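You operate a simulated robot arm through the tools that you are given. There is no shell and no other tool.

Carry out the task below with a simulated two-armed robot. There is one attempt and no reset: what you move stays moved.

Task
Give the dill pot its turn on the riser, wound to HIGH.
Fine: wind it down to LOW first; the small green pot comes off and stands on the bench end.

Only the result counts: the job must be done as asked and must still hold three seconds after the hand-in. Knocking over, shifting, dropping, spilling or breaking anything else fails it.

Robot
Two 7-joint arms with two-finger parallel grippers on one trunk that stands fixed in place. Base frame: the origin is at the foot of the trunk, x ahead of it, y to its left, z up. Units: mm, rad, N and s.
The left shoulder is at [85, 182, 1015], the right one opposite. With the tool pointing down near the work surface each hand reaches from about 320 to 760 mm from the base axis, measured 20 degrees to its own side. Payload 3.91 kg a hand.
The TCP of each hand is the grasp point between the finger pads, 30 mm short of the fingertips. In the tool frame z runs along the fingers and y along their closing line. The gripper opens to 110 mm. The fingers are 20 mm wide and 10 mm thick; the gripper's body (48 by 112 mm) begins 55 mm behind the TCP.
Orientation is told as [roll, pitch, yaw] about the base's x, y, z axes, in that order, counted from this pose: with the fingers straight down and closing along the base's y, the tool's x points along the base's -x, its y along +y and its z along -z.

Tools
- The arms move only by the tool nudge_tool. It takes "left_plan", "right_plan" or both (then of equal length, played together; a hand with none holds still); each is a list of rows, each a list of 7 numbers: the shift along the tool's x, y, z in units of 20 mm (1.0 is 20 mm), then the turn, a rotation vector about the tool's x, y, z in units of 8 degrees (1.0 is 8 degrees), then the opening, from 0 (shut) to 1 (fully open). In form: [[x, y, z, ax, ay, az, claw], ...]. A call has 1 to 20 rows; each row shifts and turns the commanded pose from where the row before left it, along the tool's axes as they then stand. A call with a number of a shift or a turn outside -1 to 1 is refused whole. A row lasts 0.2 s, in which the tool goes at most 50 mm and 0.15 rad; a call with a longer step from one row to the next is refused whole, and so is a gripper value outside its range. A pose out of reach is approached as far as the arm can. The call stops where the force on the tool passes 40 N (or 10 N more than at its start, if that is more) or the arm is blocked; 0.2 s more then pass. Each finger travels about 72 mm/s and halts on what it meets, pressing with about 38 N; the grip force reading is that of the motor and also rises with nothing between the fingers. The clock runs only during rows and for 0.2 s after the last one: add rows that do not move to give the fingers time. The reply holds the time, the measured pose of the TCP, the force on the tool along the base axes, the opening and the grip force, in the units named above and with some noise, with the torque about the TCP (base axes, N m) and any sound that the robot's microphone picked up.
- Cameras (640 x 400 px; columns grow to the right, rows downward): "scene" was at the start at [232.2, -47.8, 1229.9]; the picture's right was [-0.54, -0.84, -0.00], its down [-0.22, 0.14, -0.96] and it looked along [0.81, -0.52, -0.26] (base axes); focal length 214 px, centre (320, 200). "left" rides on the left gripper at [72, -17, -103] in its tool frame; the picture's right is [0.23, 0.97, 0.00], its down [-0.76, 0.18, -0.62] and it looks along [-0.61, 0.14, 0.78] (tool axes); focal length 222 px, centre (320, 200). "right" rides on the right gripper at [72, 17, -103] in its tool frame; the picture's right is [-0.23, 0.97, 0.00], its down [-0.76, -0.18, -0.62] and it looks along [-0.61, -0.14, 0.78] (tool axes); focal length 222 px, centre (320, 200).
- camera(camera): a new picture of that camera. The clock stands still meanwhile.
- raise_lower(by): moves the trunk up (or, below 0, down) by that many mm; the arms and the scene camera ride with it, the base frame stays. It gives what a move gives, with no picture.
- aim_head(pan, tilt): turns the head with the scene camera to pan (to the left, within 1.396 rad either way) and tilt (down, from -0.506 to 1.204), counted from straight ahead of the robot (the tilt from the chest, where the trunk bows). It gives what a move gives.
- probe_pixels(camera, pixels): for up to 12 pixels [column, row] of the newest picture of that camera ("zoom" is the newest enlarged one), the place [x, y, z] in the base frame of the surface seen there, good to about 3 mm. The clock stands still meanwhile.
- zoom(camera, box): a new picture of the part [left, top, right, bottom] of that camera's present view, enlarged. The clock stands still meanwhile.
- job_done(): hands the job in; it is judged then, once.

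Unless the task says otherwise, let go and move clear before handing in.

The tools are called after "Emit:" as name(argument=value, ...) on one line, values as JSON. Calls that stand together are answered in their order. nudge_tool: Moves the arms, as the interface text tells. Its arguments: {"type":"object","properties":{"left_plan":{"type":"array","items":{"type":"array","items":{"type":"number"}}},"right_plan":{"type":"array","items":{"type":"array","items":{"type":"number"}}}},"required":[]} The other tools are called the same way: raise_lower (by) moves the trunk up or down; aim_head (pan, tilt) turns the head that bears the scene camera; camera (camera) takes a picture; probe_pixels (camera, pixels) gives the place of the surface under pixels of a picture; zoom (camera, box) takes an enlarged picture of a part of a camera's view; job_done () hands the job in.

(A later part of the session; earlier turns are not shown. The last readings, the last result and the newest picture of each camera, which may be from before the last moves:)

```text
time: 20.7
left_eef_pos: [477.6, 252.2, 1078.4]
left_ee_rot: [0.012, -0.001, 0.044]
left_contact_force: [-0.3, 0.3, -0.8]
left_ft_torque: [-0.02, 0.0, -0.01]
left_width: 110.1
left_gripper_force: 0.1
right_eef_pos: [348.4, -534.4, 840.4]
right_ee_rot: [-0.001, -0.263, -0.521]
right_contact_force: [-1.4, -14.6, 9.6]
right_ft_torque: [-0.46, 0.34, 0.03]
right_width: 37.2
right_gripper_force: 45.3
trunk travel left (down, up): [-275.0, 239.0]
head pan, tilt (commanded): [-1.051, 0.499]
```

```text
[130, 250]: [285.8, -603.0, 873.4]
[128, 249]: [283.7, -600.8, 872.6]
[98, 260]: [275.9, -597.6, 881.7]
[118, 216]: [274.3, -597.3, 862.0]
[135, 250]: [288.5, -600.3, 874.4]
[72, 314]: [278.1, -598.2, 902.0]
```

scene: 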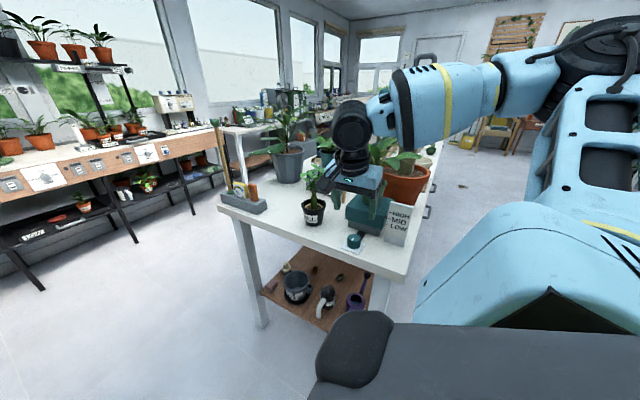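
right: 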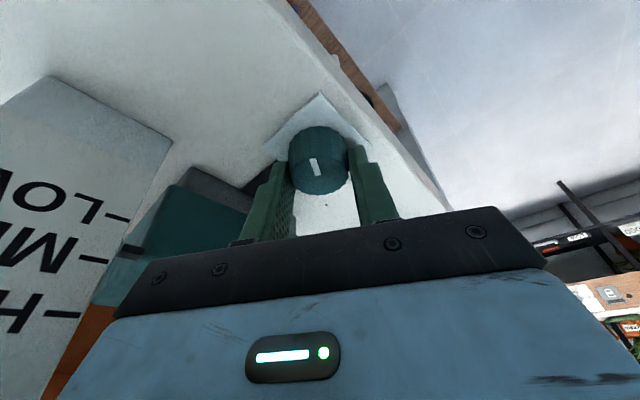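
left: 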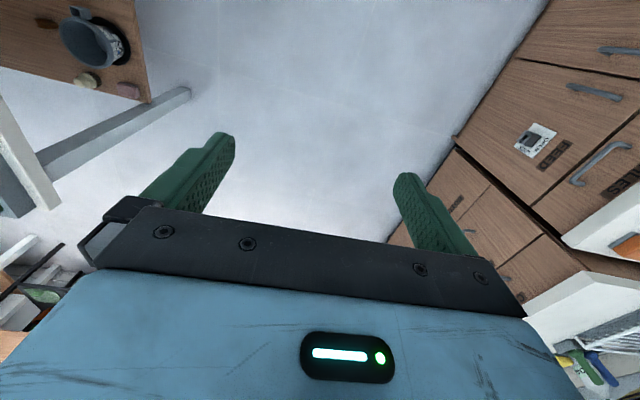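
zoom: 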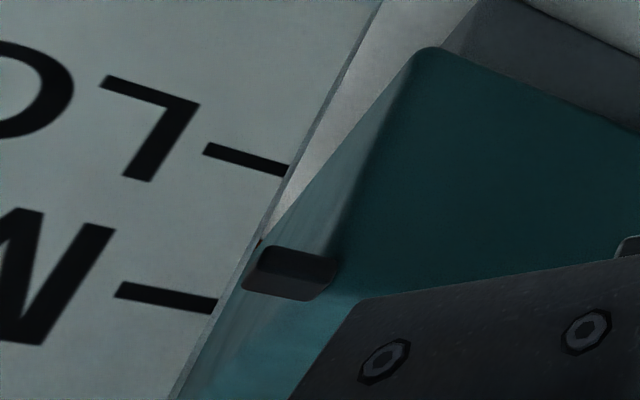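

The pointer is at ≈873.5: net 60° gave ≈10 mm down, so LOW (863.5) needs another ≈60° counter-clockwise. I'll release, swing the open hand back clockwise 75° about the knob, and look.

Emit:
nudge_tool(right_plan=[[0, 0, 0, 0, 0, 0, 0.45], [0, 0, 0, 0, 0, 0, 0.65], [0, 0, 0, 0, 0, 0, 0.65], [0, 0, 0, 0.2426, 0, 0.9056, 0.65], [0, 0, 0, 0.2426, 0, 0.9056, 0.65], [0, 0, 0, 0.2426, 0, 0.9056, 0.65], [0, 0, 0, 0.2426, 0, 0.9056, 0.65], [0, 0, 0, 0.2426, 0, 0.9056, 0.65], [0, 0, 0, 0.2426, 0, 0.9056, 0.65], [0, 0, 0, 0.2426, 0, 0.9056, 0.65], [0, 0, 0, 0.2426, 0, 0.9056, 0.65], [0, 0, 0, 0.2426, 0, 0.9056, 0.65], [0, 0, 0, 0.2426, 0, 0.9056, 0.65], [0, 0, 0, 0, 0, 0, 0.65]])

Emit:
zoom(camera="scene", box=[330, 180, 420, 260])

Emit:
camera(camera="right")

```text
time: 23.7
left_eef_pos: [477.3, 252.8, 1077.6]
left_ee_rot: [0.012, 0.002, 0.044]
left_contact_force: [-0.8, -0.2, 0.0]
left_ft_torque: [0.02, 0.0, 0.01]
left_width: 109.5
left_gripper_force: 0.0
right_eef_pos: [349.3, -535.0, 840.4]
right_ee_rot: [0.0, -0.262, -1.833]
right_contact_force: [0.4, -0.2, 0.9]
right_ft_torque: [-0.01, -0.02, -0.01]
right_width: 71.5
right_gripper_force: 0.0
trunk travel left (down, up): [-275.0, 239.0]
head pan, tilt (commanded): [-1.051, 0.499]
```

```text
5.00 times, centred on (375, 220) of scene
```

zoom: 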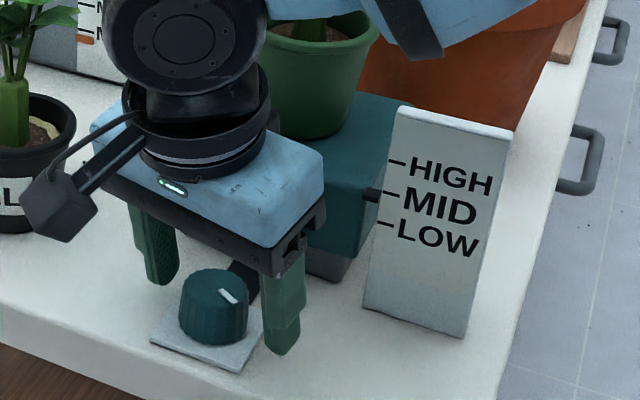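

```text
taken
```

right: 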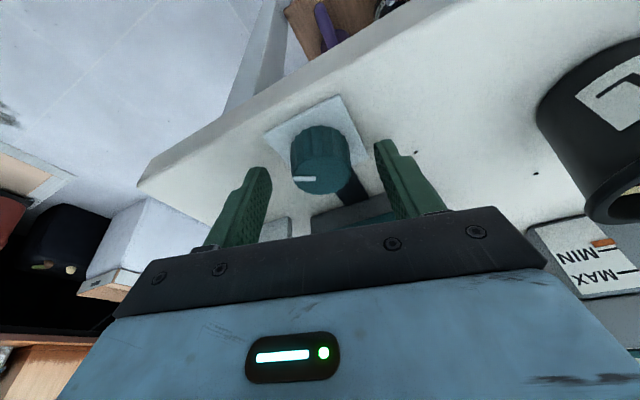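

The pointer is now at zoom (371,196), holding between MID and LOW, and the hand is back at yaw -105° with free fingers. I'll close again and turn 60° counter-clockwise.

Emit:
nudge_tool(right_plan=[[0, 0, 0, 0, 0, 0, 0.4], [0, 0, 0, 0, 0, 0, 0.2], [0, 0, 0, 0, 0, 0, 0.2], [0, 0, 0, 0, 0, 0, 0.2], [0, 0, 0, -0.2426, 0, -0.9056, 0.2], [0, 0, 0, -0.2426, 0, -0.9056, 0.2], [0, 0, 0, -0.2426, 0, -0.9056, 0.2], [0, 0, 0, -0.2426, 0, -0.9056, 0.2], [0, 0, 0, -0.2426, 0, -0.9056, 0.2], [0, 0, 0, -0.2426, 0, -0.9056, 0.2], [0, 0, 0, -0.2426, 0, -0.9056, 0.2], [0, 0, 0, -0.2426, 0, -0.9056, 0.2], [0, 0, 0, 0, 0, 0, 0.2]])

Emit:
zoom(camera="scene", box=[330, 180, 420, 260])

Emit:
camera(camera="right")

```text
time: 26.5
left_eef_pos: [475.6, 253.0, 1079.0]
left_ee_rot: [0.011, 0.002, 0.044]
left_contact_force: [0.3, -0.5, -0.2]
left_ft_torque: [-0.01, 0.03, 0.01]
left_width: 109.9
left_gripper_force: 0.1
right_eef_pos: [349.5, -534.1, 841.3]
right_ee_rot: [-0.003, -0.264, -0.781]
right_contact_force: [-3.9, -11.6, 14.2]
right_ft_torque: [-0.39, 0.33, 0.02]
right_width: 36.5
right_gripper_force: 44.8
trunk travel left (down, up): [-275.0, 239.0]
head pan, tilt (commanded): [-1.051, 0.499]
```

```text
5.00 times, centred on (375, 220) of scene
```

zoom: 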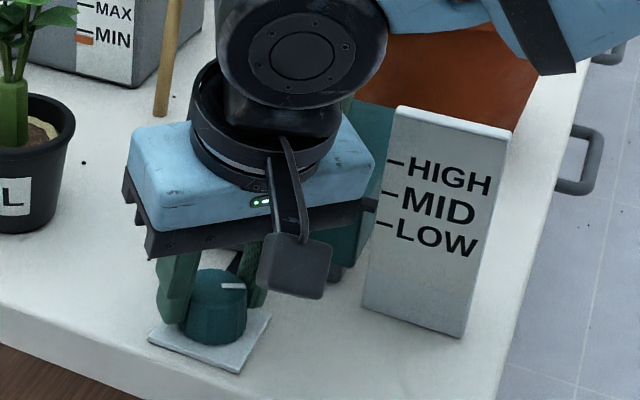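

```text
taken
```

right: 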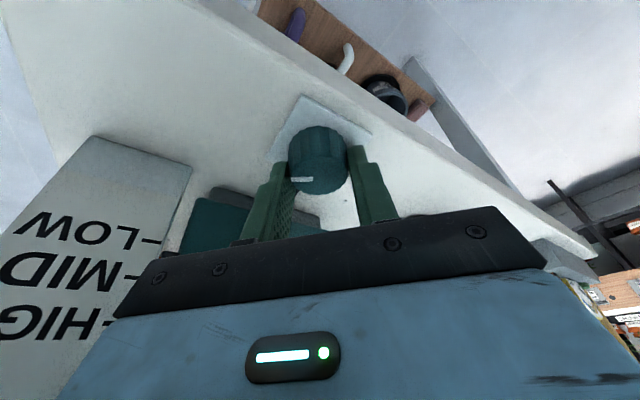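

The knob turned another 60°; in the right view the LOW line is at (152,240) with a dark piece near (168,254). I'll zoom there to read the pointer.

Emit:
zoom(camera="right", box=[110, 190, 220, 270])

Emit:
probe_pixels(camera="right", pixels=[[168, 254], [172, 253], [152, 240], [190, 230], [215, 225], [230, 188]])

Emit:
zoom(camera="scene", box=[380, 195, 420, 235])

```text
5.00 times, centred on (165, 230) of right
```

zoom: 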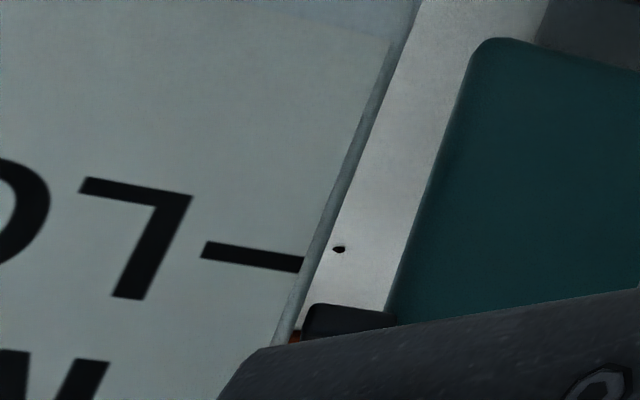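

```text
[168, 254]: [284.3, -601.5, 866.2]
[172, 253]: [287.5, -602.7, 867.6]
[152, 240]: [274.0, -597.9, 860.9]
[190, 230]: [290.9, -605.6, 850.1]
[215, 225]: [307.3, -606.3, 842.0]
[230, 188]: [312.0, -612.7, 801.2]
```

```text
10.00 times, centred on (400, 215) of scene
```

zoom: 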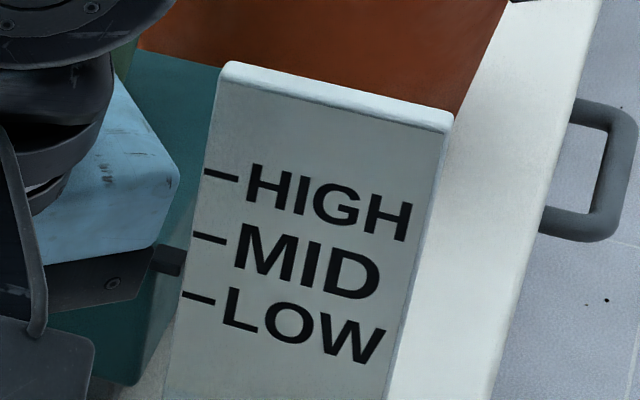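

From the scene view the pointer (170,262) is still above the LOW line extended (≈289). I'll probe it at several points for an accurate height.

Emit:
probe_pixels(camera="zoom", pixels=[[170, 255], [170, 262], [170, 270], [165, 262], [177, 262], [180, 266], [188, 295], [200, 235], [210, 171], [160, 130], [190, 80], [150, 320]])

```text
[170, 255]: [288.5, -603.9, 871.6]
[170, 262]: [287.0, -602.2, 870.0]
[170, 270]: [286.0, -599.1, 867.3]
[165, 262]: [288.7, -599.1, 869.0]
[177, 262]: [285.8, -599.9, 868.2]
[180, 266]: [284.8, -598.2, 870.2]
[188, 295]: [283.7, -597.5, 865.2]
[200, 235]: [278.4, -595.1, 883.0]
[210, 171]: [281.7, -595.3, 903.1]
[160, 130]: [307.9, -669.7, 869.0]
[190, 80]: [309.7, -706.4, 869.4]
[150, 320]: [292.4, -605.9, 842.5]
```

The cap top and pointer read ≈869, i.e. ~9° per mm, so LOW (863) needs about 55-60° more. I'll regrip and turn 52° first, then measure.

Emit:
nudge_tool(right_plan=[[0, 0, 0, 0, 0, 0, 0.45], [0, 0, 0, 0, 0, 0, 0.65], [0, 0, 0, 0, 0, 0, 0.65], [0, 0, 0, 0.2426, 0, 0.9056, 0.65], [0, 0, 0, 0.2426, 0, 0.9056, 0.65], [0, 0, 0, 0.2426, 0, 0.9056, 0.65], [0, 0, 0, 0.2426, 0, 0.9056, 0.65], [0, 0, 0, 0.2426, 0, 0.9056, 0.65], [0, 0, 0, 0.2426, 0, 0.9056, 0.65], [0, 0, 0, 0.2426, 0, 0.9056, 0.65], [0, 0, 0, 0.2426, 0, 0.9056, 0.65], [0, 0, 0, 0, 0, 0, 0.65]])

Emit:
zoom(camera="scene", box=[330, 180, 420, 260])

Emit:
zoom(camera="scene", box=[370, 195, 410, 235])

```text
time: 29.1
left_eef_pos: [477.6, 251.8, 1078.4]
left_ee_rot: [0.012, 0.003, 0.045]
left_contact_force: [0.3, -0.7, 0.7]
left_ft_torque: [-0.01, 0.04, 0.0]
left_width: 110.0
left_gripper_force: 0.1
right_eef_pos: [349.8, -535.0, 840.7]
right_ee_rot: [0.001, -0.263, -1.832]
right_contact_force: [0.2, -0.1, -0.3]
right_ft_torque: [0.0, 0.02, -0.02]
right_width: 71.6
right_gripper_force: 0.0
trunk travel left (down, up): [-275.0, 239.0]
head pan, tilt (commanded): [-1.051, 0.499]
```

```text
5.00 times, centred on (375, 220) of scene
```

zoom: 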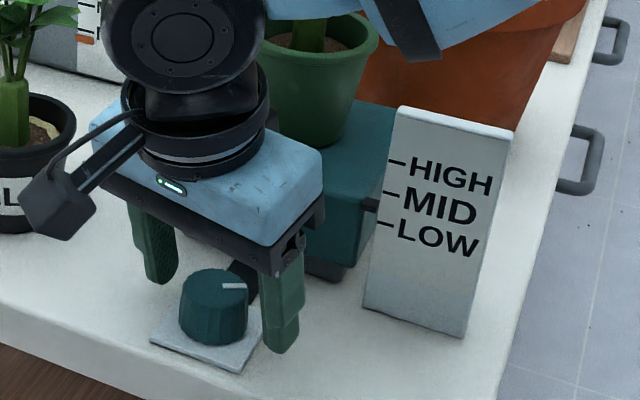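

```text
10.00 times, centred on (390, 215) of scene
```

zoom: 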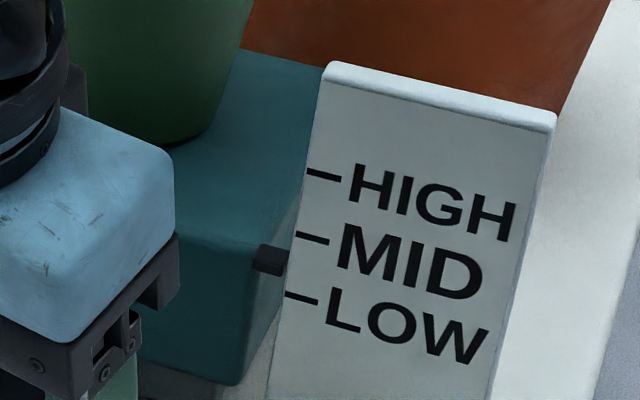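

The riser holds and the knob marker (233,285 in the zoom) has turned as expected. Now closing and turning 52.5° counter-clockwise.

Emit:
nudge_tool(right_plan=[[0, 0, 0, 0, 0, 0, 0.4], [0, 0, 0, 0, 0, 0, 0.2], [0, 0, 0, 0, 0, 0, 0.2], [0, 0, 0, 0, 0, 0, 0.2], [0, 0, 0, -0.2426, 0, -0.9056, 0.2], [0, 0, 0, -0.2426, 0, -0.9056, 0.2], [0, 0, 0, -0.2426, 0, -0.9056, 0.2], [0, 0, 0, -0.2426, 0, -0.9056, 0.2], [0, 0, 0, -0.2426, 0, -0.9056, 0.2], [0, 0, 0, -0.2426, 0, -0.9056, 0.2], [0, 0, 0, -0.2426, 0, -0.9056, 0.2], [0, 0, 0, 0, 0, 0, 0.2]])

Emit:
zoom(camera="scene", box=[370, 195, 410, 235])

Emit:
camera(camera="right")

```text
time: 31.7
left_eef_pos: [477.1, 252.3, 1077.2]
left_ee_rot: [0.012, 0.0, 0.041]
left_contact_force: [0.1, -0.5, 0.4]
left_ft_torque: [0.03, 0.03, 0.02]
left_width: 109.8
left_gripper_force: 0.0
right_eef_pos: [349.5, -535.2, 842.0]
right_ee_rot: [-0.001, -0.263, -0.913]
right_contact_force: [-2.5, -4.8, 7.8]
right_ft_torque: [-0.28, 0.22, -0.02]
right_width: 36.9
right_gripper_force: 45.0
trunk travel left (down, up): [-275.0, 239.0]
head pan, tilt (commanded): [-1.051, 0.499]
```

```text
10.00 times, centred on (390, 215) of scene
```

zoom: 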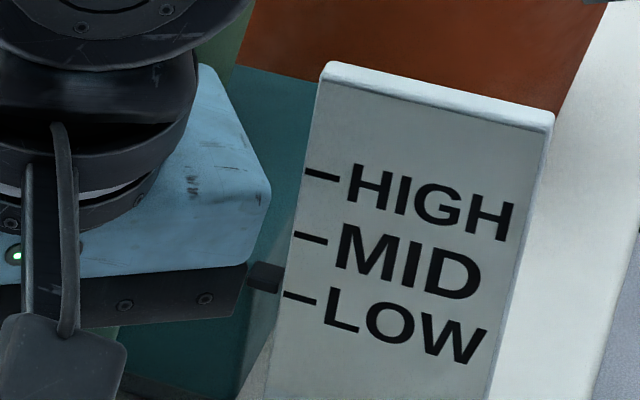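

```text
taken
```

right: 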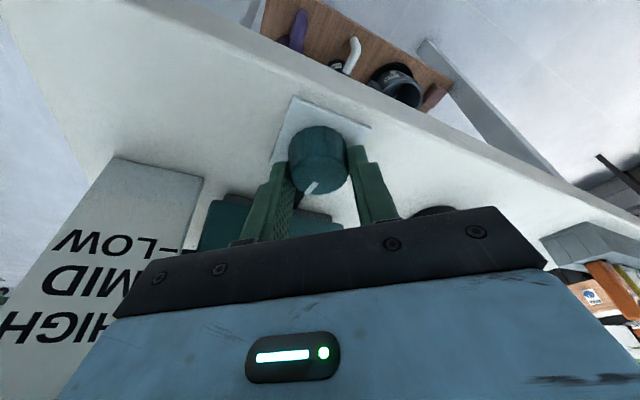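

The pointer (265,275) is now just a little above the LOW line. I'll probe pointer and cap top.

Emit:
probe_pixels(camera="zoom", pixels=[[265, 268], [265, 275], [265, 284], [272, 275], [280, 278], [260, 130], [285, 90], [270, 100], [250, 100], [292, 296], [300, 235]])

```text
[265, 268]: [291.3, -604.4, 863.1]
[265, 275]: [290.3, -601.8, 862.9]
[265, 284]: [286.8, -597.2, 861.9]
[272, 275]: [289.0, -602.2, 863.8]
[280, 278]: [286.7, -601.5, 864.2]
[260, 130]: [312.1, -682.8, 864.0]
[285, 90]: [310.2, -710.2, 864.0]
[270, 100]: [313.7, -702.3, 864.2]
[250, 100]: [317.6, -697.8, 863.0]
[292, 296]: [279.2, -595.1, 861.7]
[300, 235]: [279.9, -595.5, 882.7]
```

The pointer reads ≈863.3 and the cap top ≈863.9, within a millimetre of LOW. I'll turn the last 7° (total ≈180° from MID) and measure again.

Emit:
nudge_tool(right_plan=[[0, 0, 0, -0.2264, 0, -0.8452, 0.2], [0, 0, 0, 0, 0, 0, 0.2], [0, 0, 0, 0, 0, 0, 0.2]])

Emit:
zoom(camera="scene", box=[370, 195, 410, 235])

Emit:
probe_pixels(camera="zoom", pixels=[[265, 270], [265, 277], [265, 286], [272, 277], [280, 280], [260, 130], [285, 90], [270, 100], [250, 100], [292, 296], [300, 235]])

```text
time: 32.5
left_eef_pos: [475.4, 252.1, 1077.6]
left_ee_rot: [0.013, 0.0, 0.044]
left_contact_force: [0.6, -0.8, 0.2]
left_ft_torque: [-0.01, 0.0, 0.0]
left_width: 110.1
left_gripper_force: 0.1
right_eef_pos: [348.9, -535.7, 842.5]
right_ee_rot: [-0.003, -0.265, -0.792]
right_contact_force: [-4.7, -10.3, 11.9]
right_ft_torque: [-0.43, 0.37, 0.0]
right_width: 36.9
right_gripper_force: 45.3
trunk travel left (down, up): [-275.0, 239.0]
head pan, tilt (commanded): [-1.051, 0.499]
```

```text
10.00 times, centred on (390, 215) of scene
```

zoom: 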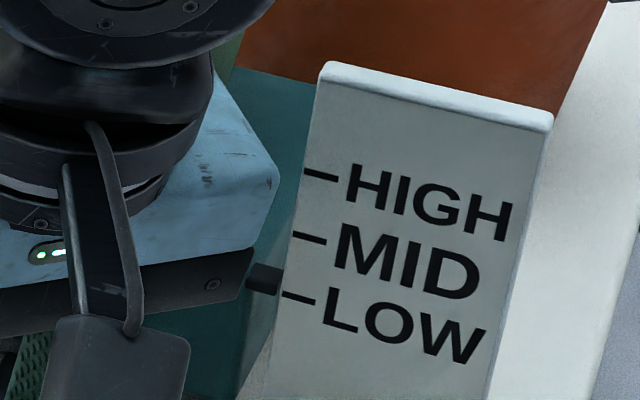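

```text
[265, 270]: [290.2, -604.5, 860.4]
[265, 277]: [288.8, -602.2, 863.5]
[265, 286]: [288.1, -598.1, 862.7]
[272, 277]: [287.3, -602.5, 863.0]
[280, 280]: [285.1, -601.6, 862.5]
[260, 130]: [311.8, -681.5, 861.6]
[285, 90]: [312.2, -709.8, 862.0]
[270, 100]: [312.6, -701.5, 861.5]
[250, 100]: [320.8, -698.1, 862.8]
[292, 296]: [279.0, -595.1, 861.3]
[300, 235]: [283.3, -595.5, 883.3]
```

Pointer ≈862.5, cap top ≈862: the riser is at LOW. I'll release the knob and back out along the finger axis.

Emit:
nudge_tool(right_plan=[[0, 0, 0, 0, 0, 0, 0.45], [0, 0, 0, 0, 0, 0, 0.65], [0, 0, 0, 0, 0, 0, 0.65], [0, 0, -0.5, 0, 0, 0, 0.65], [0, 0, -1, 0, 0, 0, 0.65], [0, 0, -1, 0, 0, 0, 0.65], [0, 0, -1, 0, 0, 0, 0.65], [0, 0, -1, 0, 0, 0, 0.65], [0, 0, -1, 0, 0, 0, 0.65], [0, 0, 0, 0, 0, 0, 0.65]])

Emit:
camera(camera="scene")

Emit:
zoom(camera="scene", box=[290, 140, 450, 270])

```text
time: 34.7
left_eef_pos: [477.7, 251.4, 1077.8]
left_ee_rot: [0.013, 0.002, 0.043]
left_contact_force: [0.0, 0.2, -0.2]
left_ft_torque: [0.02, -0.01, -0.02]
left_width: 109.8
left_gripper_force: 0.1
right_eef_pos: [329.7, -513.8, 948.1]
right_ee_rot: [0.0, -0.26, -0.791]
right_contact_force: [0.5, 0.8, -0.7]
right_ft_torque: [-0.02, 0.04, 0.02]
right_width: 71.4
right_gripper_force: 0.0
trunk travel left (down, up): [-275.0, 239.0]
head pan, tilt (commanded): [-1.051, 0.499]
```

```text
taken
```

scene: 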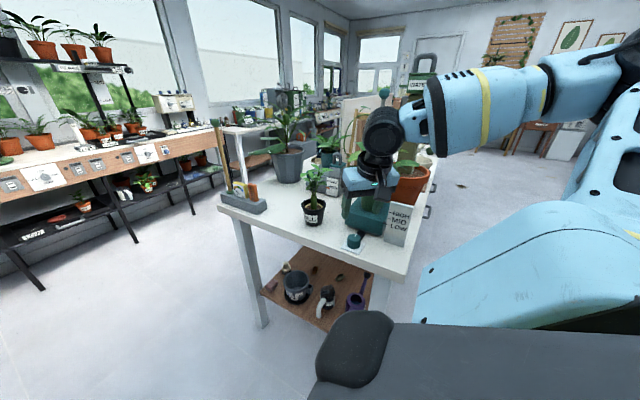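

```text
3.08 times, centred on (370, 205) of scene
```

zoom: 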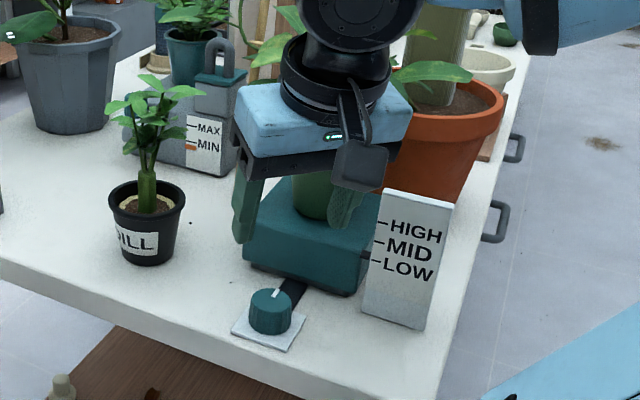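

The riser is down with its pot upright (pointer on LOW in the zoom). Now I back the hand toward me and turn it so the fingers point along -y, 25° below horizontal, for a side grasp of the green pot under its leaves.

Emit:
nudge_tool(right_plan=[[0.687, 0.703, -0.184, 0, 0, 0, 0.65], [0.687, 0.703, -0.184, 0, 0, 0, 0.65], [0.687, 0.703, -0.184, 0, 0, 0, 0.65], [0, 0, 0, 0.241, 0, 0.8996, 0.65], [0, 0, 0, 0.241, 0, 0.8996, 0.65], [0, 0, 0, 0.241, 0, 0.8996, 0.65], [0, 0, 0, 0.241, 0, 0.8996, 0.65], [0, 0, 0, 0.241, 0, 0.8996, 0.65], [0, 0, 0, 0.241, 0, 0.8996, 0.65], [0, 0, 0, 0, -0.893, 0, 0.85], [0, 0, 0, 0, -0.893, 0, 0.85], [0, 0, 0, 0, -0.893, 0, 0.85], [0, 0, 0, 0, -0.893, 0, 0.85], [0, 0, 0, 0, -0.893, 0, 0.85], [0, 0, 0, 0, -0.893, 0, 0.85], [0, 0, 0, 0, -0.893, 0, 0.85], [0, 0, 0, 0, 0, 0, 0.85]])

Emit:
camera(camera="right")

Emit:
camera(camera="scene")

```text
time: 38.3
left_eef_pos: [476.2, 253.4, 1078.1]
left_ee_rot: [0.014, -0.001, 0.044]
left_contact_force: [0.4, 0.4, 0.4]
left_ft_torque: [0.01, 0.01, 0.02]
left_width: 110.2
left_gripper_force: 0.2
right_eef_pos: [338.7, -455.3, 948.2]
right_ee_rot: [-0.001, -1.136, -1.577]
right_contact_force: [0.5, -0.2, 0.5]
right_ft_torque: [-0.05, 0.0, 0.01]
right_width: 93.7
right_gripper_force: 0.0
right hand out of reach, approached as far as the arm can: row 15, 16
trunk travel left (down, up): [-275.0, 239.0]
head pan, tilt (commanded): [-1.051, 0.499]
```

```text
taken
```

right: 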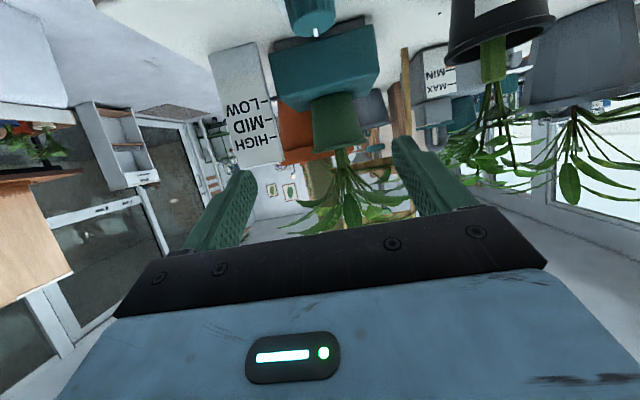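

```text
taken
```

scene: 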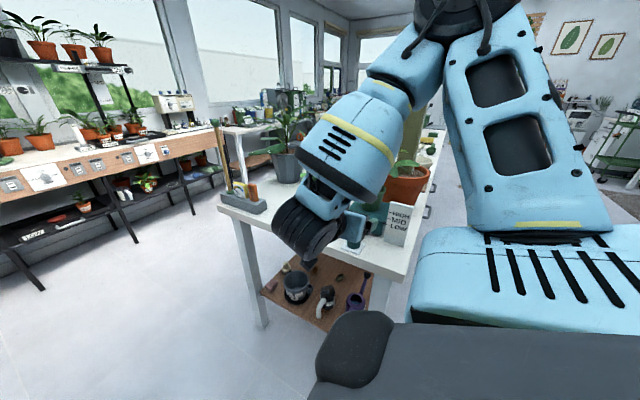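

The hand is now level-ish and the right camera shows the pot at (335,122) between the fingers, picture upside-down. I'll zoom and probe the pot and leaves from here.

Emit:
zoom(camera="right", box=[230, 60, 450, 240])

Emit:
probe_pixels(camera="right", pixels=[[335, 100], [335, 120], [335, 145], [314, 122], [357, 120], [312, 140], [360, 138], [320, 98], [345, 98], [350, 210], [300, 205], [388, 215]])

```text
2.22 times, centred on (340, 150) of right
```

zoom: 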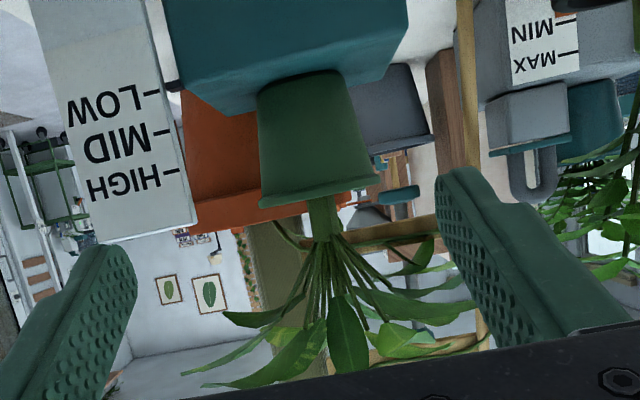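

```text
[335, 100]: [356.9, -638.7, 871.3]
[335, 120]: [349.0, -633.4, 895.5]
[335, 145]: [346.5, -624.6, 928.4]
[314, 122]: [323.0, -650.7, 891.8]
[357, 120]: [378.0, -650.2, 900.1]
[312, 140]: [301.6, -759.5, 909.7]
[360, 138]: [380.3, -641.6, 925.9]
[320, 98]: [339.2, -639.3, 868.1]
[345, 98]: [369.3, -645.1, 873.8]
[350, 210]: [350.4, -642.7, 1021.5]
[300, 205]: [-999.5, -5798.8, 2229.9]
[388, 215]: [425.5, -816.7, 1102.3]
```

The pot's centre is about (351,-661): radius ~29 at z=895, rim ~37 at z≈929. I'll move to a pre-grasp point 110 mm back along the finger axis.

Emit:
nudge_tool(right_plan=[[-0.379, 0.123, 0.923, 0, 0, 0, 0.85], [-0.379, 0.123, 0.923, 0, 0, 0, 0.85], [-0.379, 0.123, 0.923, 0, 0, 0, 0.85], [-0.379, 0.123, 0.923, 0, 0, 0, 0.85], [-0.379, 0.123, 0.923, 0, 0, 0, 0.85], [0, 0, 0, 0, 0, 0, 0.85]])

Emit:
camera(camera="right")

Emit:
zoom(camera="scene", box=[270, 130, 450, 270])

```text
time: 39.7
left_eef_pos: [477.5, 251.9, 1076.4]
left_ee_rot: [0.011, 0.003, 0.045]
left_contact_force: [-0.4, 0.3, -0.6]
left_ft_torque: [0.01, -0.04, -0.02]
left_width: 110.1
left_gripper_force: 0.2
right_eef_pos: [350.5, -556.3, 944.1]
right_ee_rot: [0.0, -1.135, -1.573]
right_contact_force: [0.4, -0.6, -0.3]
right_ft_torque: [0.01, 0.0, 0.0]
right_width: 93.2
right_gripper_force: 0.0
trunk travel left (down, up): [-275.0, 239.0]
head pan, tilt (commanded): [-1.051, 0.499]
```

```text
taken
```

right: 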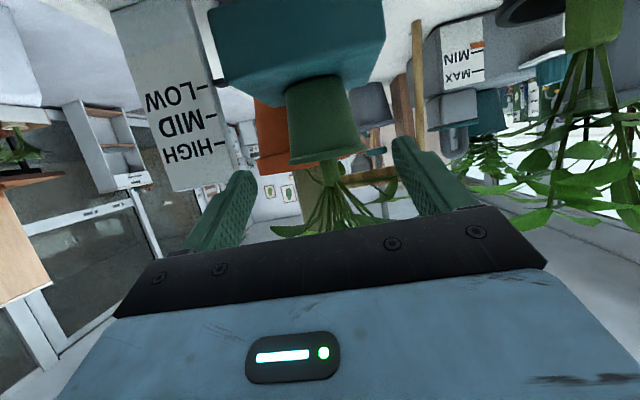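

```text
2.86 times, centred on (360, 200) of scene
```

zoom: 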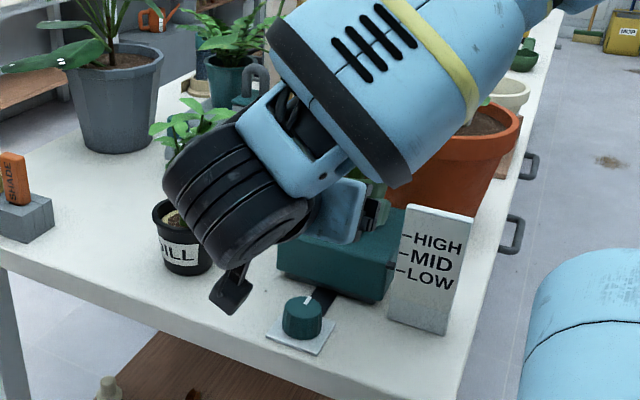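

The black wrist barrel overlaps the dill plant in the picture at zoom (215,210), so I'll check its true distance, along with the forearm near (400,110).

Emit:
probe_pixels(camera="zoom", pixels=[[185, 200], [215, 215], [230, 290], [270, 240], [300, 160], [350, 100], [400, 160], [440, 60], [330, 210], [180, 140], [375, 195], [345, 240]])

Emit:
zoom(camera="right", box=[230, 60, 450, 240])

```text
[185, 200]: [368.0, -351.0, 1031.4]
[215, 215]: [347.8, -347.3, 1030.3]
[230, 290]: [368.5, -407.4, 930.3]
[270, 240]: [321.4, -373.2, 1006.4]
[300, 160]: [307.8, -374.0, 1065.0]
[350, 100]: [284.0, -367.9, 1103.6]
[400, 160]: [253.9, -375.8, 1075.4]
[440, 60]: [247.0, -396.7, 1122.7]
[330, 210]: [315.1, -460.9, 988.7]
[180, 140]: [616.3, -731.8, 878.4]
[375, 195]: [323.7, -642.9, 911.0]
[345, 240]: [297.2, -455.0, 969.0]
```

```text
2.22 times, centred on (340, 150) of right
```

zoom: 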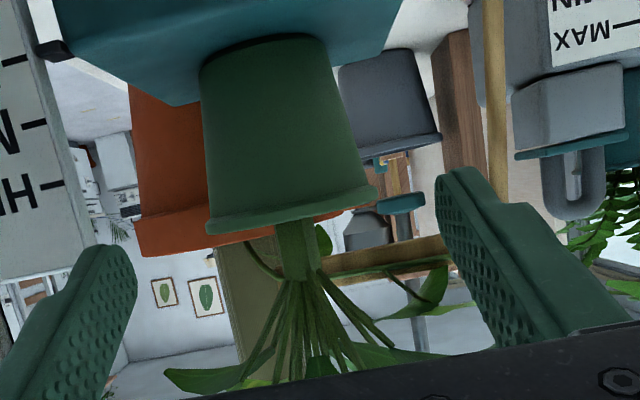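

The wrist is well clear (y≈-350). I'll re-probe the pot from this closer view to centre on it.

Emit:
probe_pixels(camera="zoom", pixels=[[206, 130], [348, 130], [275, 130], [210, 215], [372, 190], [285, 210], [215, 70], [320, 50], [270, 50], [208, 180], [358, 165]])

```text
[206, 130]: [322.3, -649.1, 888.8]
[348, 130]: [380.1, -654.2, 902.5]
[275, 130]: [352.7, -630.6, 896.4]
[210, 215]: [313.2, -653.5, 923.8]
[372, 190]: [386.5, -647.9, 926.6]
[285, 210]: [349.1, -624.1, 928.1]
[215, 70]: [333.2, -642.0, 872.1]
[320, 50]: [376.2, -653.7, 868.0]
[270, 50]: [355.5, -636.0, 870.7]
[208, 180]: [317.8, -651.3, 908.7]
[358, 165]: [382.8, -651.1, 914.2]
```

The centre is confirmed at (350.5,-661) and the approach line is right on it. I'll advance 110 mm along the fingers with the gripper open 93 mm.

Emit:
nudge_tool(right_plan=[[0, 0, 0.8, 0, 0, 0, 0.85], [0, 0, 0.8, 0, 0, 0, 0.85], [0, 0, 0.8, 0, 0, 0, 0.85], [0, 0, 0.8, 0, 0, 0, 0.85], [0, 0, 0.8, 0, 0, 0, 0.85], [0, 0, 0.75, 0, 0, 0, 0.85], [0, 0, 0.75, 0, 0, 0, 0.85], [0, 0, 0, 0, 0, 0, 0.85]])

Emit:
camera(camera="right")

Emit:
zoom(camera="scene", box=[270, 130, 450, 270])

```text
time: 41.5
left_eef_pos: [478.5, 252.8, 1077.4]
left_ee_rot: [0.012, 0.0, 0.044]
left_contact_force: [0.1, -0.3, -0.9]
left_ft_torque: [-0.01, 0.0, 0.03]
left_width: 110.1
left_gripper_force: 0.1
right_eef_pos: [350.3, -654.6, 896.5]
right_ee_rot: [0.0, -1.135, -1.572]
right_contact_force: [0.4, -1.0, 1.1]
right_ft_torque: [0.04, 0.05, -0.03]
right_width: 93.8
right_gripper_force: 0.1
trunk travel left (down, up): [-275.0, 239.0]
head pan, tilt (commanded): [-1.051, 0.499]
```

```text
taken
```

right: 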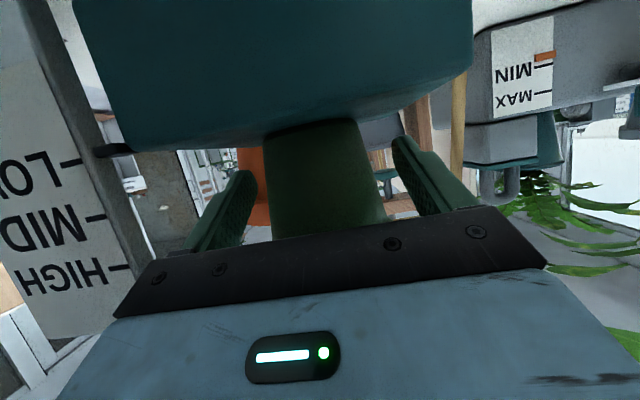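

```text
2.86 times, centred on (360, 200) of scene
```

zoom: 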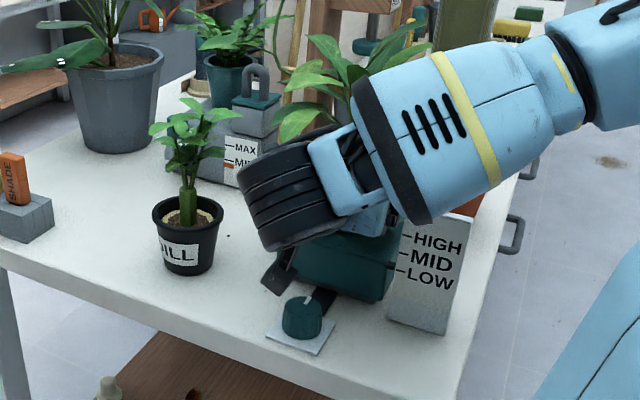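

The pot is centred between the fingers (right view 325,190), with no contact force. I'll close on it.

Emit:
nudge_tool(right_plan=[[0, 0, 0, 0, 0, 0, 0.65], [0, 0, 0, 0, 0, 0, 0.45], [0, 0, 0, 0, 0, 0, 0.4], [0, 0, 0, 0, 0, 0, 0.4], [0, 0, 0, 0, 0, 0, 0.4]])

Emit:
camera(camera="right")

```text
time: 42.7
left_eef_pos: [477.0, 253.0, 1077.4]
left_ee_rot: [0.011, 0.002, 0.043]
left_contact_force: [-0.4, 0.1, -0.3]
left_ft_torque: [0.0, -0.01, -0.02]
left_width: 109.8
left_gripper_force: 0.1
right_eef_pos: [350.6, -653.8, 896.2]
right_ee_rot: [0.0, -1.134, -1.574]
right_contact_force: [0.6, -0.6, -0.5]
right_ft_torque: [-0.06, -0.04, 0.02]
right_width: 66.1
right_gripper_force: 37.8
trunk travel left (down, up): [-275.0, 239.0]
head pan, tilt (commanded): [-1.051, 0.499]
```

```text
taken
```

right: 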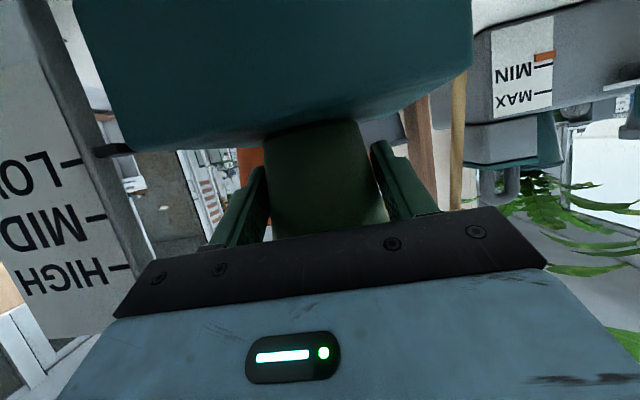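

The pot is gripped (width 66 mm, 38 N). I'll lift it straight up 60 mm and check.

Emit:
nudge_tool(right_plan=[[-0.45, 0, -0.21, 0, 0, 0, 0.4], [-0.45, 0, -0.21, 0, 0, 0, 0.4], [-0.68, 0, -0.317, 0, 0, 0, 0.4], [-0.68, 0, -0.317, 0, 0, 0, 0.4], [-0.45, 0, -0.21, 0, 0, 0, 0.4], [0, 0, 0, 0, 0, 0, 0.4]])

Emit:
camera(camera="right")

Emit:
zoom(camera="scene", box=[270, 110, 450, 260])

```text
time: 44.1
left_eef_pos: [477.4, 253.1, 1078.1]
left_ee_rot: [0.011, 0.001, 0.042]
left_contact_force: [-0.5, 0.7, 0.3]
left_ft_torque: [-0.02, 0.03, -0.01]
left_width: 110.0
left_gripper_force: 0.0
right_eef_pos: [350.2, -655.7, 957.0]
right_ee_rot: [0.002, -1.135, -1.574]
right_contact_force: [0.2, -0.1, -2.0]
right_ft_torque: [0.0, 0.02, -0.03]
right_width: 66.2
right_gripper_force: 38.0
trunk travel left (down, up): [-275.0, 239.0]
head pan, tilt (commanded): [-1.051, 0.499]
```

```text
taken
```

right: 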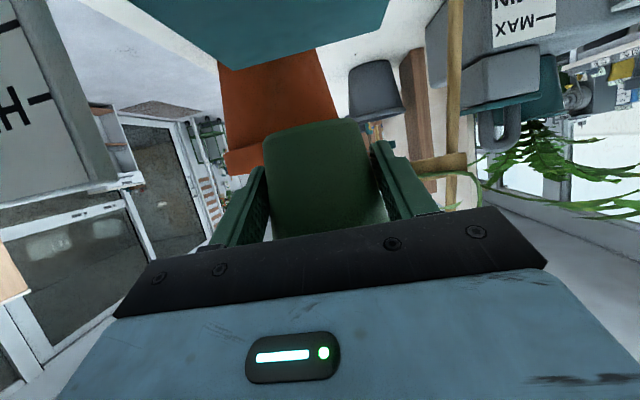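

```text
2.67 times, centred on (360, 185) of scene
```

zoom: 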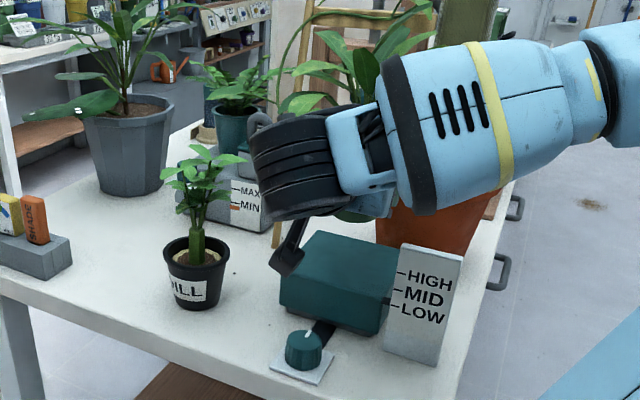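

The pot lifted cleanly (weight ≈2 N). The clear space at the bench end is between the dill pot (x≈503) and the rack (x≥690), so I'll raise the pot and draw it toward me first, well above the dill plant (top ≈990).

Emit:
nudge_tool(right_plan=[[-0.536, 0, -0.88, 0, 0, 0, 0.4], [-0.536, 0, -0.88, 0, 0, 0, 0.4], [-0.536, 0, -0.88, 0, 0, 0, 0.4], [-0.536, 0, -0.88, 0, 0, 0, 0.4], [-0.536, 0, -0.88, 0, 0, 0, 0.4], [-0.536, 0, -0.88, 0, 0, 0, 0.4], [-0.536, 0, -0.88, 0, 0, 0, 0.4], [0, 0, 0, 0, 0, 0, 0.4]])

Emit:
camera(camera="scene")

Emit:
camera(camera="right")

```text
time: 45.9
left_eef_pos: [476.6, 251.2, 1077.9]
left_ee_rot: [0.012, 0.001, 0.042]
left_contact_force: [1.1, -0.1, -0.2]
left_ft_torque: [0.01, -0.04, 0.0]
left_width: 109.9
left_gripper_force: 0.1
right_eef_pos: [351.4, -577.5, 1076.7]
right_ee_rot: [-0.001, -1.134, -1.571]
right_contact_force: [-0.4, -0.4, -1.2]
right_ft_torque: [0.04, -0.01, 0.0]
right_width: 66.1
right_gripper_force: 38.2
trunk travel left (down, up): [-275.0, 239.0]
head pan, tilt (commanded): [-1.051, 0.499]
```

```text
taken
```

scene: 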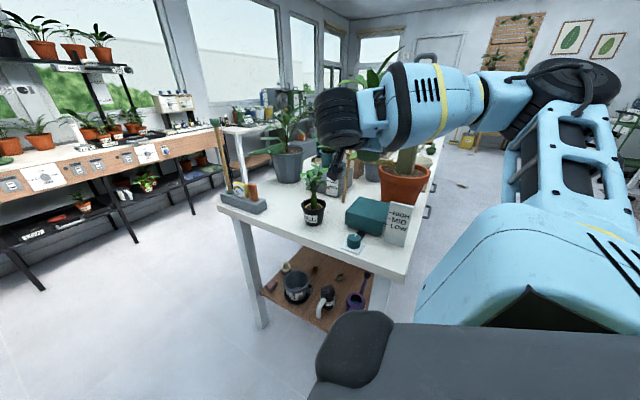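

```text
taken
```

right: 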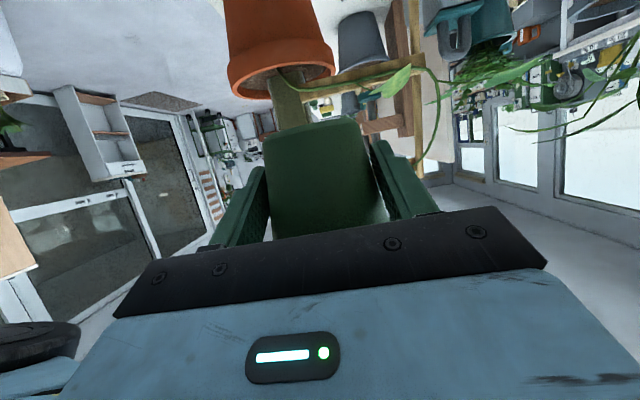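

The pot is up at TCP z≈1077 and the bench below is visible. I'll zoom on the bench end between the dill pot and the rack to measure the free spot.

Emit:
zoom(camera="scene", box=[200, 110, 340, 240])

Emit:
probe_pixels(camera="zoom", pixels=[[250, 270], [258, 312], [170, 250], [180, 200], [105, 60], [165, 285], [300, 285], [340, 230], [350, 330], [385, 255], [420, 260], [450, 210]])

```text
3.08 times, centred on (270, 175) of scene
```

zoom: 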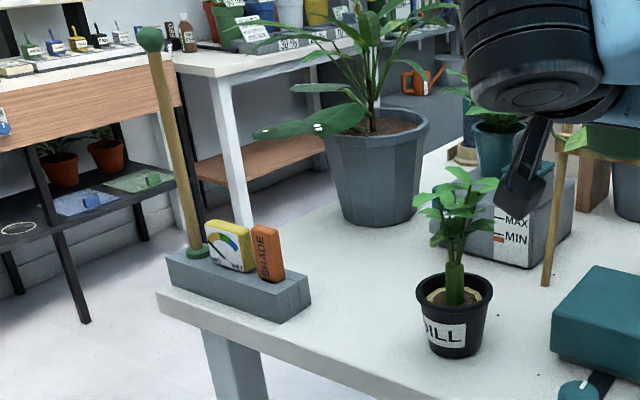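

```text
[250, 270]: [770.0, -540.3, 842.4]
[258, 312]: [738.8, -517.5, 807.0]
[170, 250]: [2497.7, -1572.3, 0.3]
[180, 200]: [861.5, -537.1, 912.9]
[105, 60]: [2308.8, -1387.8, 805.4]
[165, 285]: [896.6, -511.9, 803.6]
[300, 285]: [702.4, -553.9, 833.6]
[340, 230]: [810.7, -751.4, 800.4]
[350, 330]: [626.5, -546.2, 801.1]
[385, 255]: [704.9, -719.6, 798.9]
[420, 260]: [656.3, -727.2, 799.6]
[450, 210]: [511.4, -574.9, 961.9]
```

The rack spans x≈700-865, y≈-517 to -555, and the bench behind and beside it is free, e.g. around (650,-605). To judge the leaves' spread I'll turn the left hand so its camera looks toward -y as a second viewpoint.

Emit:
nudge_tool(left_plan=[[0, 0, 0, 0, 0, 1, 1], [0, 0, 0, 0, 0, 1, 1], [0, 0, 0, 0, 0, 1, 1], [0, 0, 0, 0, 0, 1, 1], [0, 0, 0, 0, 0, 1, 1], [0, 0, 0, 0, 0, 1, 1], [0, 0, 0, 0, 0, 1, 1], [0, 0, 0, 0, 0, 1, 1], [0, 0, 0, 0, 0, 1, 1], [0, 0, 0, 0, 0, 1, 1], [0, 0, 0, 0, 0, 1, 1], [0, 0, 0, 0, -1, 0, 1], [0, 0, 0, 0, -1, 0, 1], [0, 0, 0, 0, -1, 0, 1], [0, 0, 0, 0, -1, 0, 1], [0, 0, 0, 0, 0, 0, 1]])

Emit:
camera(camera="left")

```text
time: 49.3
left_eef_pos: [369.0, 162.6, 1039.5]
left_ee_rot: [0.001, -0.549, -1.493]
left_contact_force: [0.2, -0.2, 0.2]
left_ft_torque: [-0.02, 0.01, 0.01]
left_width: 109.9
left_gripper_force: 0.0
left hand out of reach, approached as far as the arm can: row 7, 8, 9, 10, 11
right_eef_pos: [350.0, -575.6, 1076.6]
right_ee_rot: [0.0, -1.135, -1.575]
right_contact_force: [0.5, 0.6, -1.7]
right_ft_torque: [0.03, 0.04, -0.01]
right_width: 65.6
right_gripper_force: 37.8
trunk travel left (down, up): [-275.0, 239.0]
head pan, tilt (commanded): [-1.051, 0.499]
```

```text
taken
```

left: 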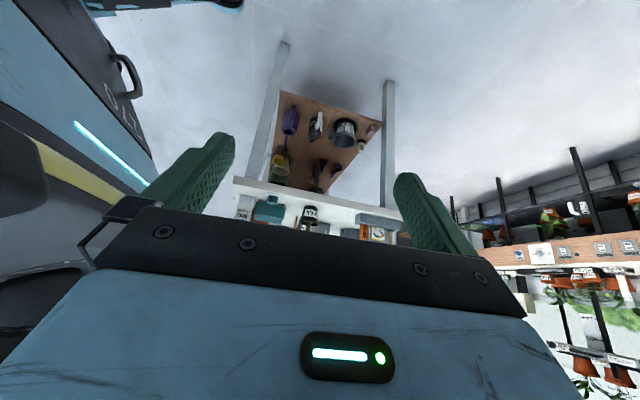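

The left view shows the bench upside-down at (310,210), but the plants are hidden behind the gripper. I'll tilt the left hand 24° further so the plants come into the free part of the picture.

Emit:
nudge_tool(left_plan=[[0, 0, 0, 0, -1, 0, 1], [0, 0, 0, 0, -1, 0, 1], [0, 0, 0, 0, -1, 0, 1], [0, 0, 0, 0, -0.5, 0, 1], [0, 0, 0, 0, 0, 0, 1]])

Emit:
camera(camera="left")

Emit:
zoom(camera="left", box=[180, 40, 420, 210])

```text
time: 50.5
left_eef_pos: [358.4, 157.2, 1045.9]
left_ee_rot: [-0.004, -1.035, -1.488]
left_contact_force: [0.0, -0.6, -0.2]
left_ft_torque: [-0.02, 0.03, -0.01]
left_width: 110.0
left_gripper_force: 0.1
left hand out of reach, approached as far as the arm can: row 3, 4
right_eef_pos: [350.5, -575.4, 1076.5]
right_ee_rot: [0.0, -1.135, -1.572]
right_contact_force: [-0.2, -0.3, -2.2]
right_ft_torque: [0.05, -0.02, -0.03]
right_width: 65.9
right_gripper_force: 37.7
trunk travel left (down, up): [-275.0, 239.0]
head pan, tilt (commanded): [-1.051, 0.499]
```

```text
taken
```

left: 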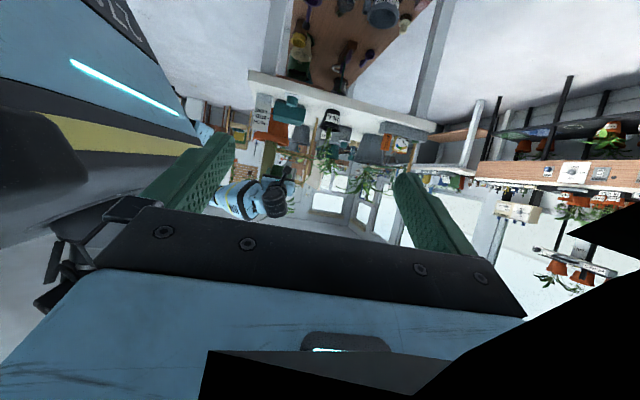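

```text
2.35 times, centred on (300, 125) of left
```

zoom: 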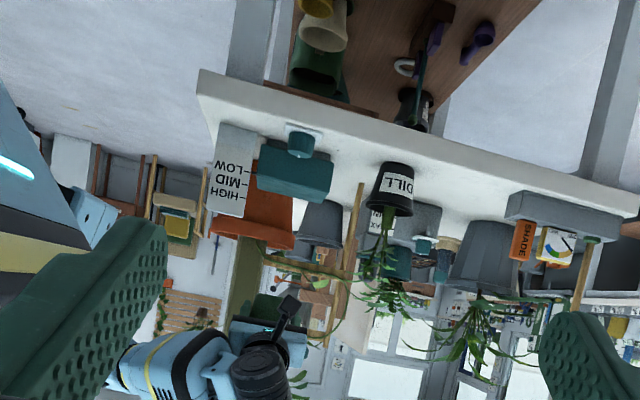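

The second view shows the bench end clearly; the spot right of the dill pot (in that picture between DILL and the rack) is empty. I'll turn the hand 15° counter-clockwise and carry the pot, high above the dill, to about (640,-620).

Emit:
nudge_tool(right_plan=[[0, 0, 0, -0.8497, 0, -0.3962, 0.4], [0, 0, 0, -0.8497, 0, -0.3962, 0.4], [-0.159, 0.893, 0.341, 0, 0, 0, 0.4], [-0.159, 0.893, 0.341, 0, 0, 0, 0.4], [-0.159, 0.893, 0.341, 0, 0, 0, 0.4], [-0.159, 0.893, 0.341, 0, 0, 0, 0.4], [-0.159, 0.893, 0.341, 0, 0, 0, 0.4], [-0.159, 0.893, 0.341, 0, 0, 0, 0.4], [-0.159, 0.893, 0.341, 0, 0, 0, 0.4], [-0.159, 0.893, 0.341, 0, 0, 0, 0.4], [-0.159, 0.893, 0.341, 0, 0, 0, 0.4], [-0.159, 0.893, 0.341, 0, 0, 0, 0.4], [-0.159, 0.893, 0.341, 0, 0, 0, 0.4], [-0.159, 0.893, 0.341, 0, 0, 0, 0.4], [-0.159, 0.893, 0.341, 0, 0, 0, 0.4], [-0.159, 0.893, 0.341, 0, 0, 0, 0.4], [-0.159, 0.893, 0.341, 0, 0, 0, 0.4], [0, 0, 0, 0, 0, 0, 0.4]])

Emit:
camera(camera="scene")

Emit:
camera(camera="left")

Emit:
camera(camera="right")

```text
time: 54.3
left_eef_pos: [358.4, 157.9, 1044.9]
left_ee_rot: [-0.005, -1.035, -1.487]
left_contact_force: [0.1, -0.2, 0.5]
left_ft_torque: [0.02, 0.01, 0.01]
left_width: 110.1
left_gripper_force: 0.0
right_eef_pos: [638.4, -614.7, 1077.0]
right_ee_rot: [0.002, -1.136, -1.311]
right_contact_force: [-0.7, 0.5, -1.1]
right_ft_torque: [0.02, 0.02, 0.0]
right_width: 65.8
right_gripper_force: 38.2
trunk travel left (down, up): [-275.0, 239.0]
head pan, tilt (commanded): [-1.051, 0.499]
```

```text
taken
```

scene: 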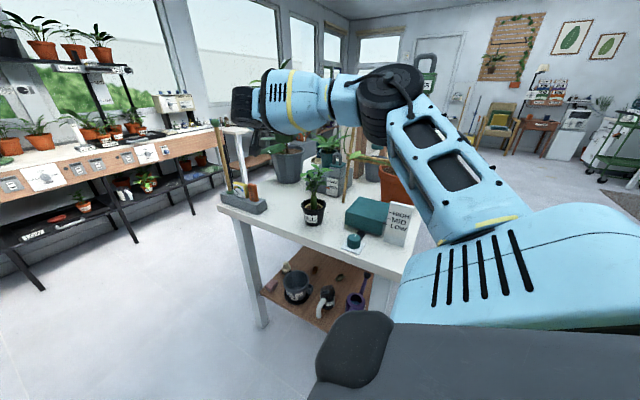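

```text
taken
```

left: 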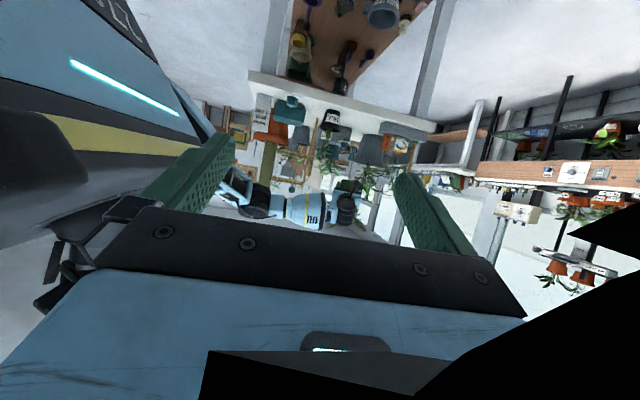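

```text
taken
```

right: 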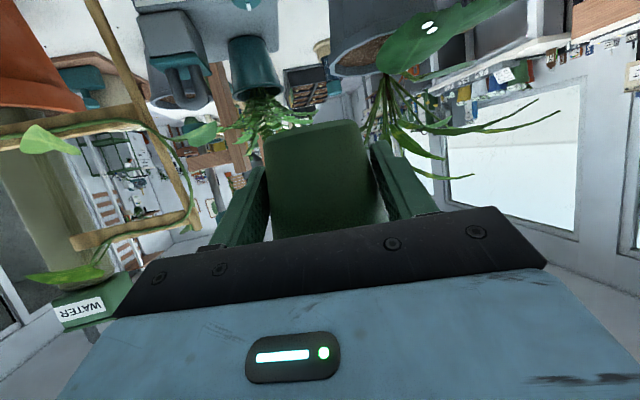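

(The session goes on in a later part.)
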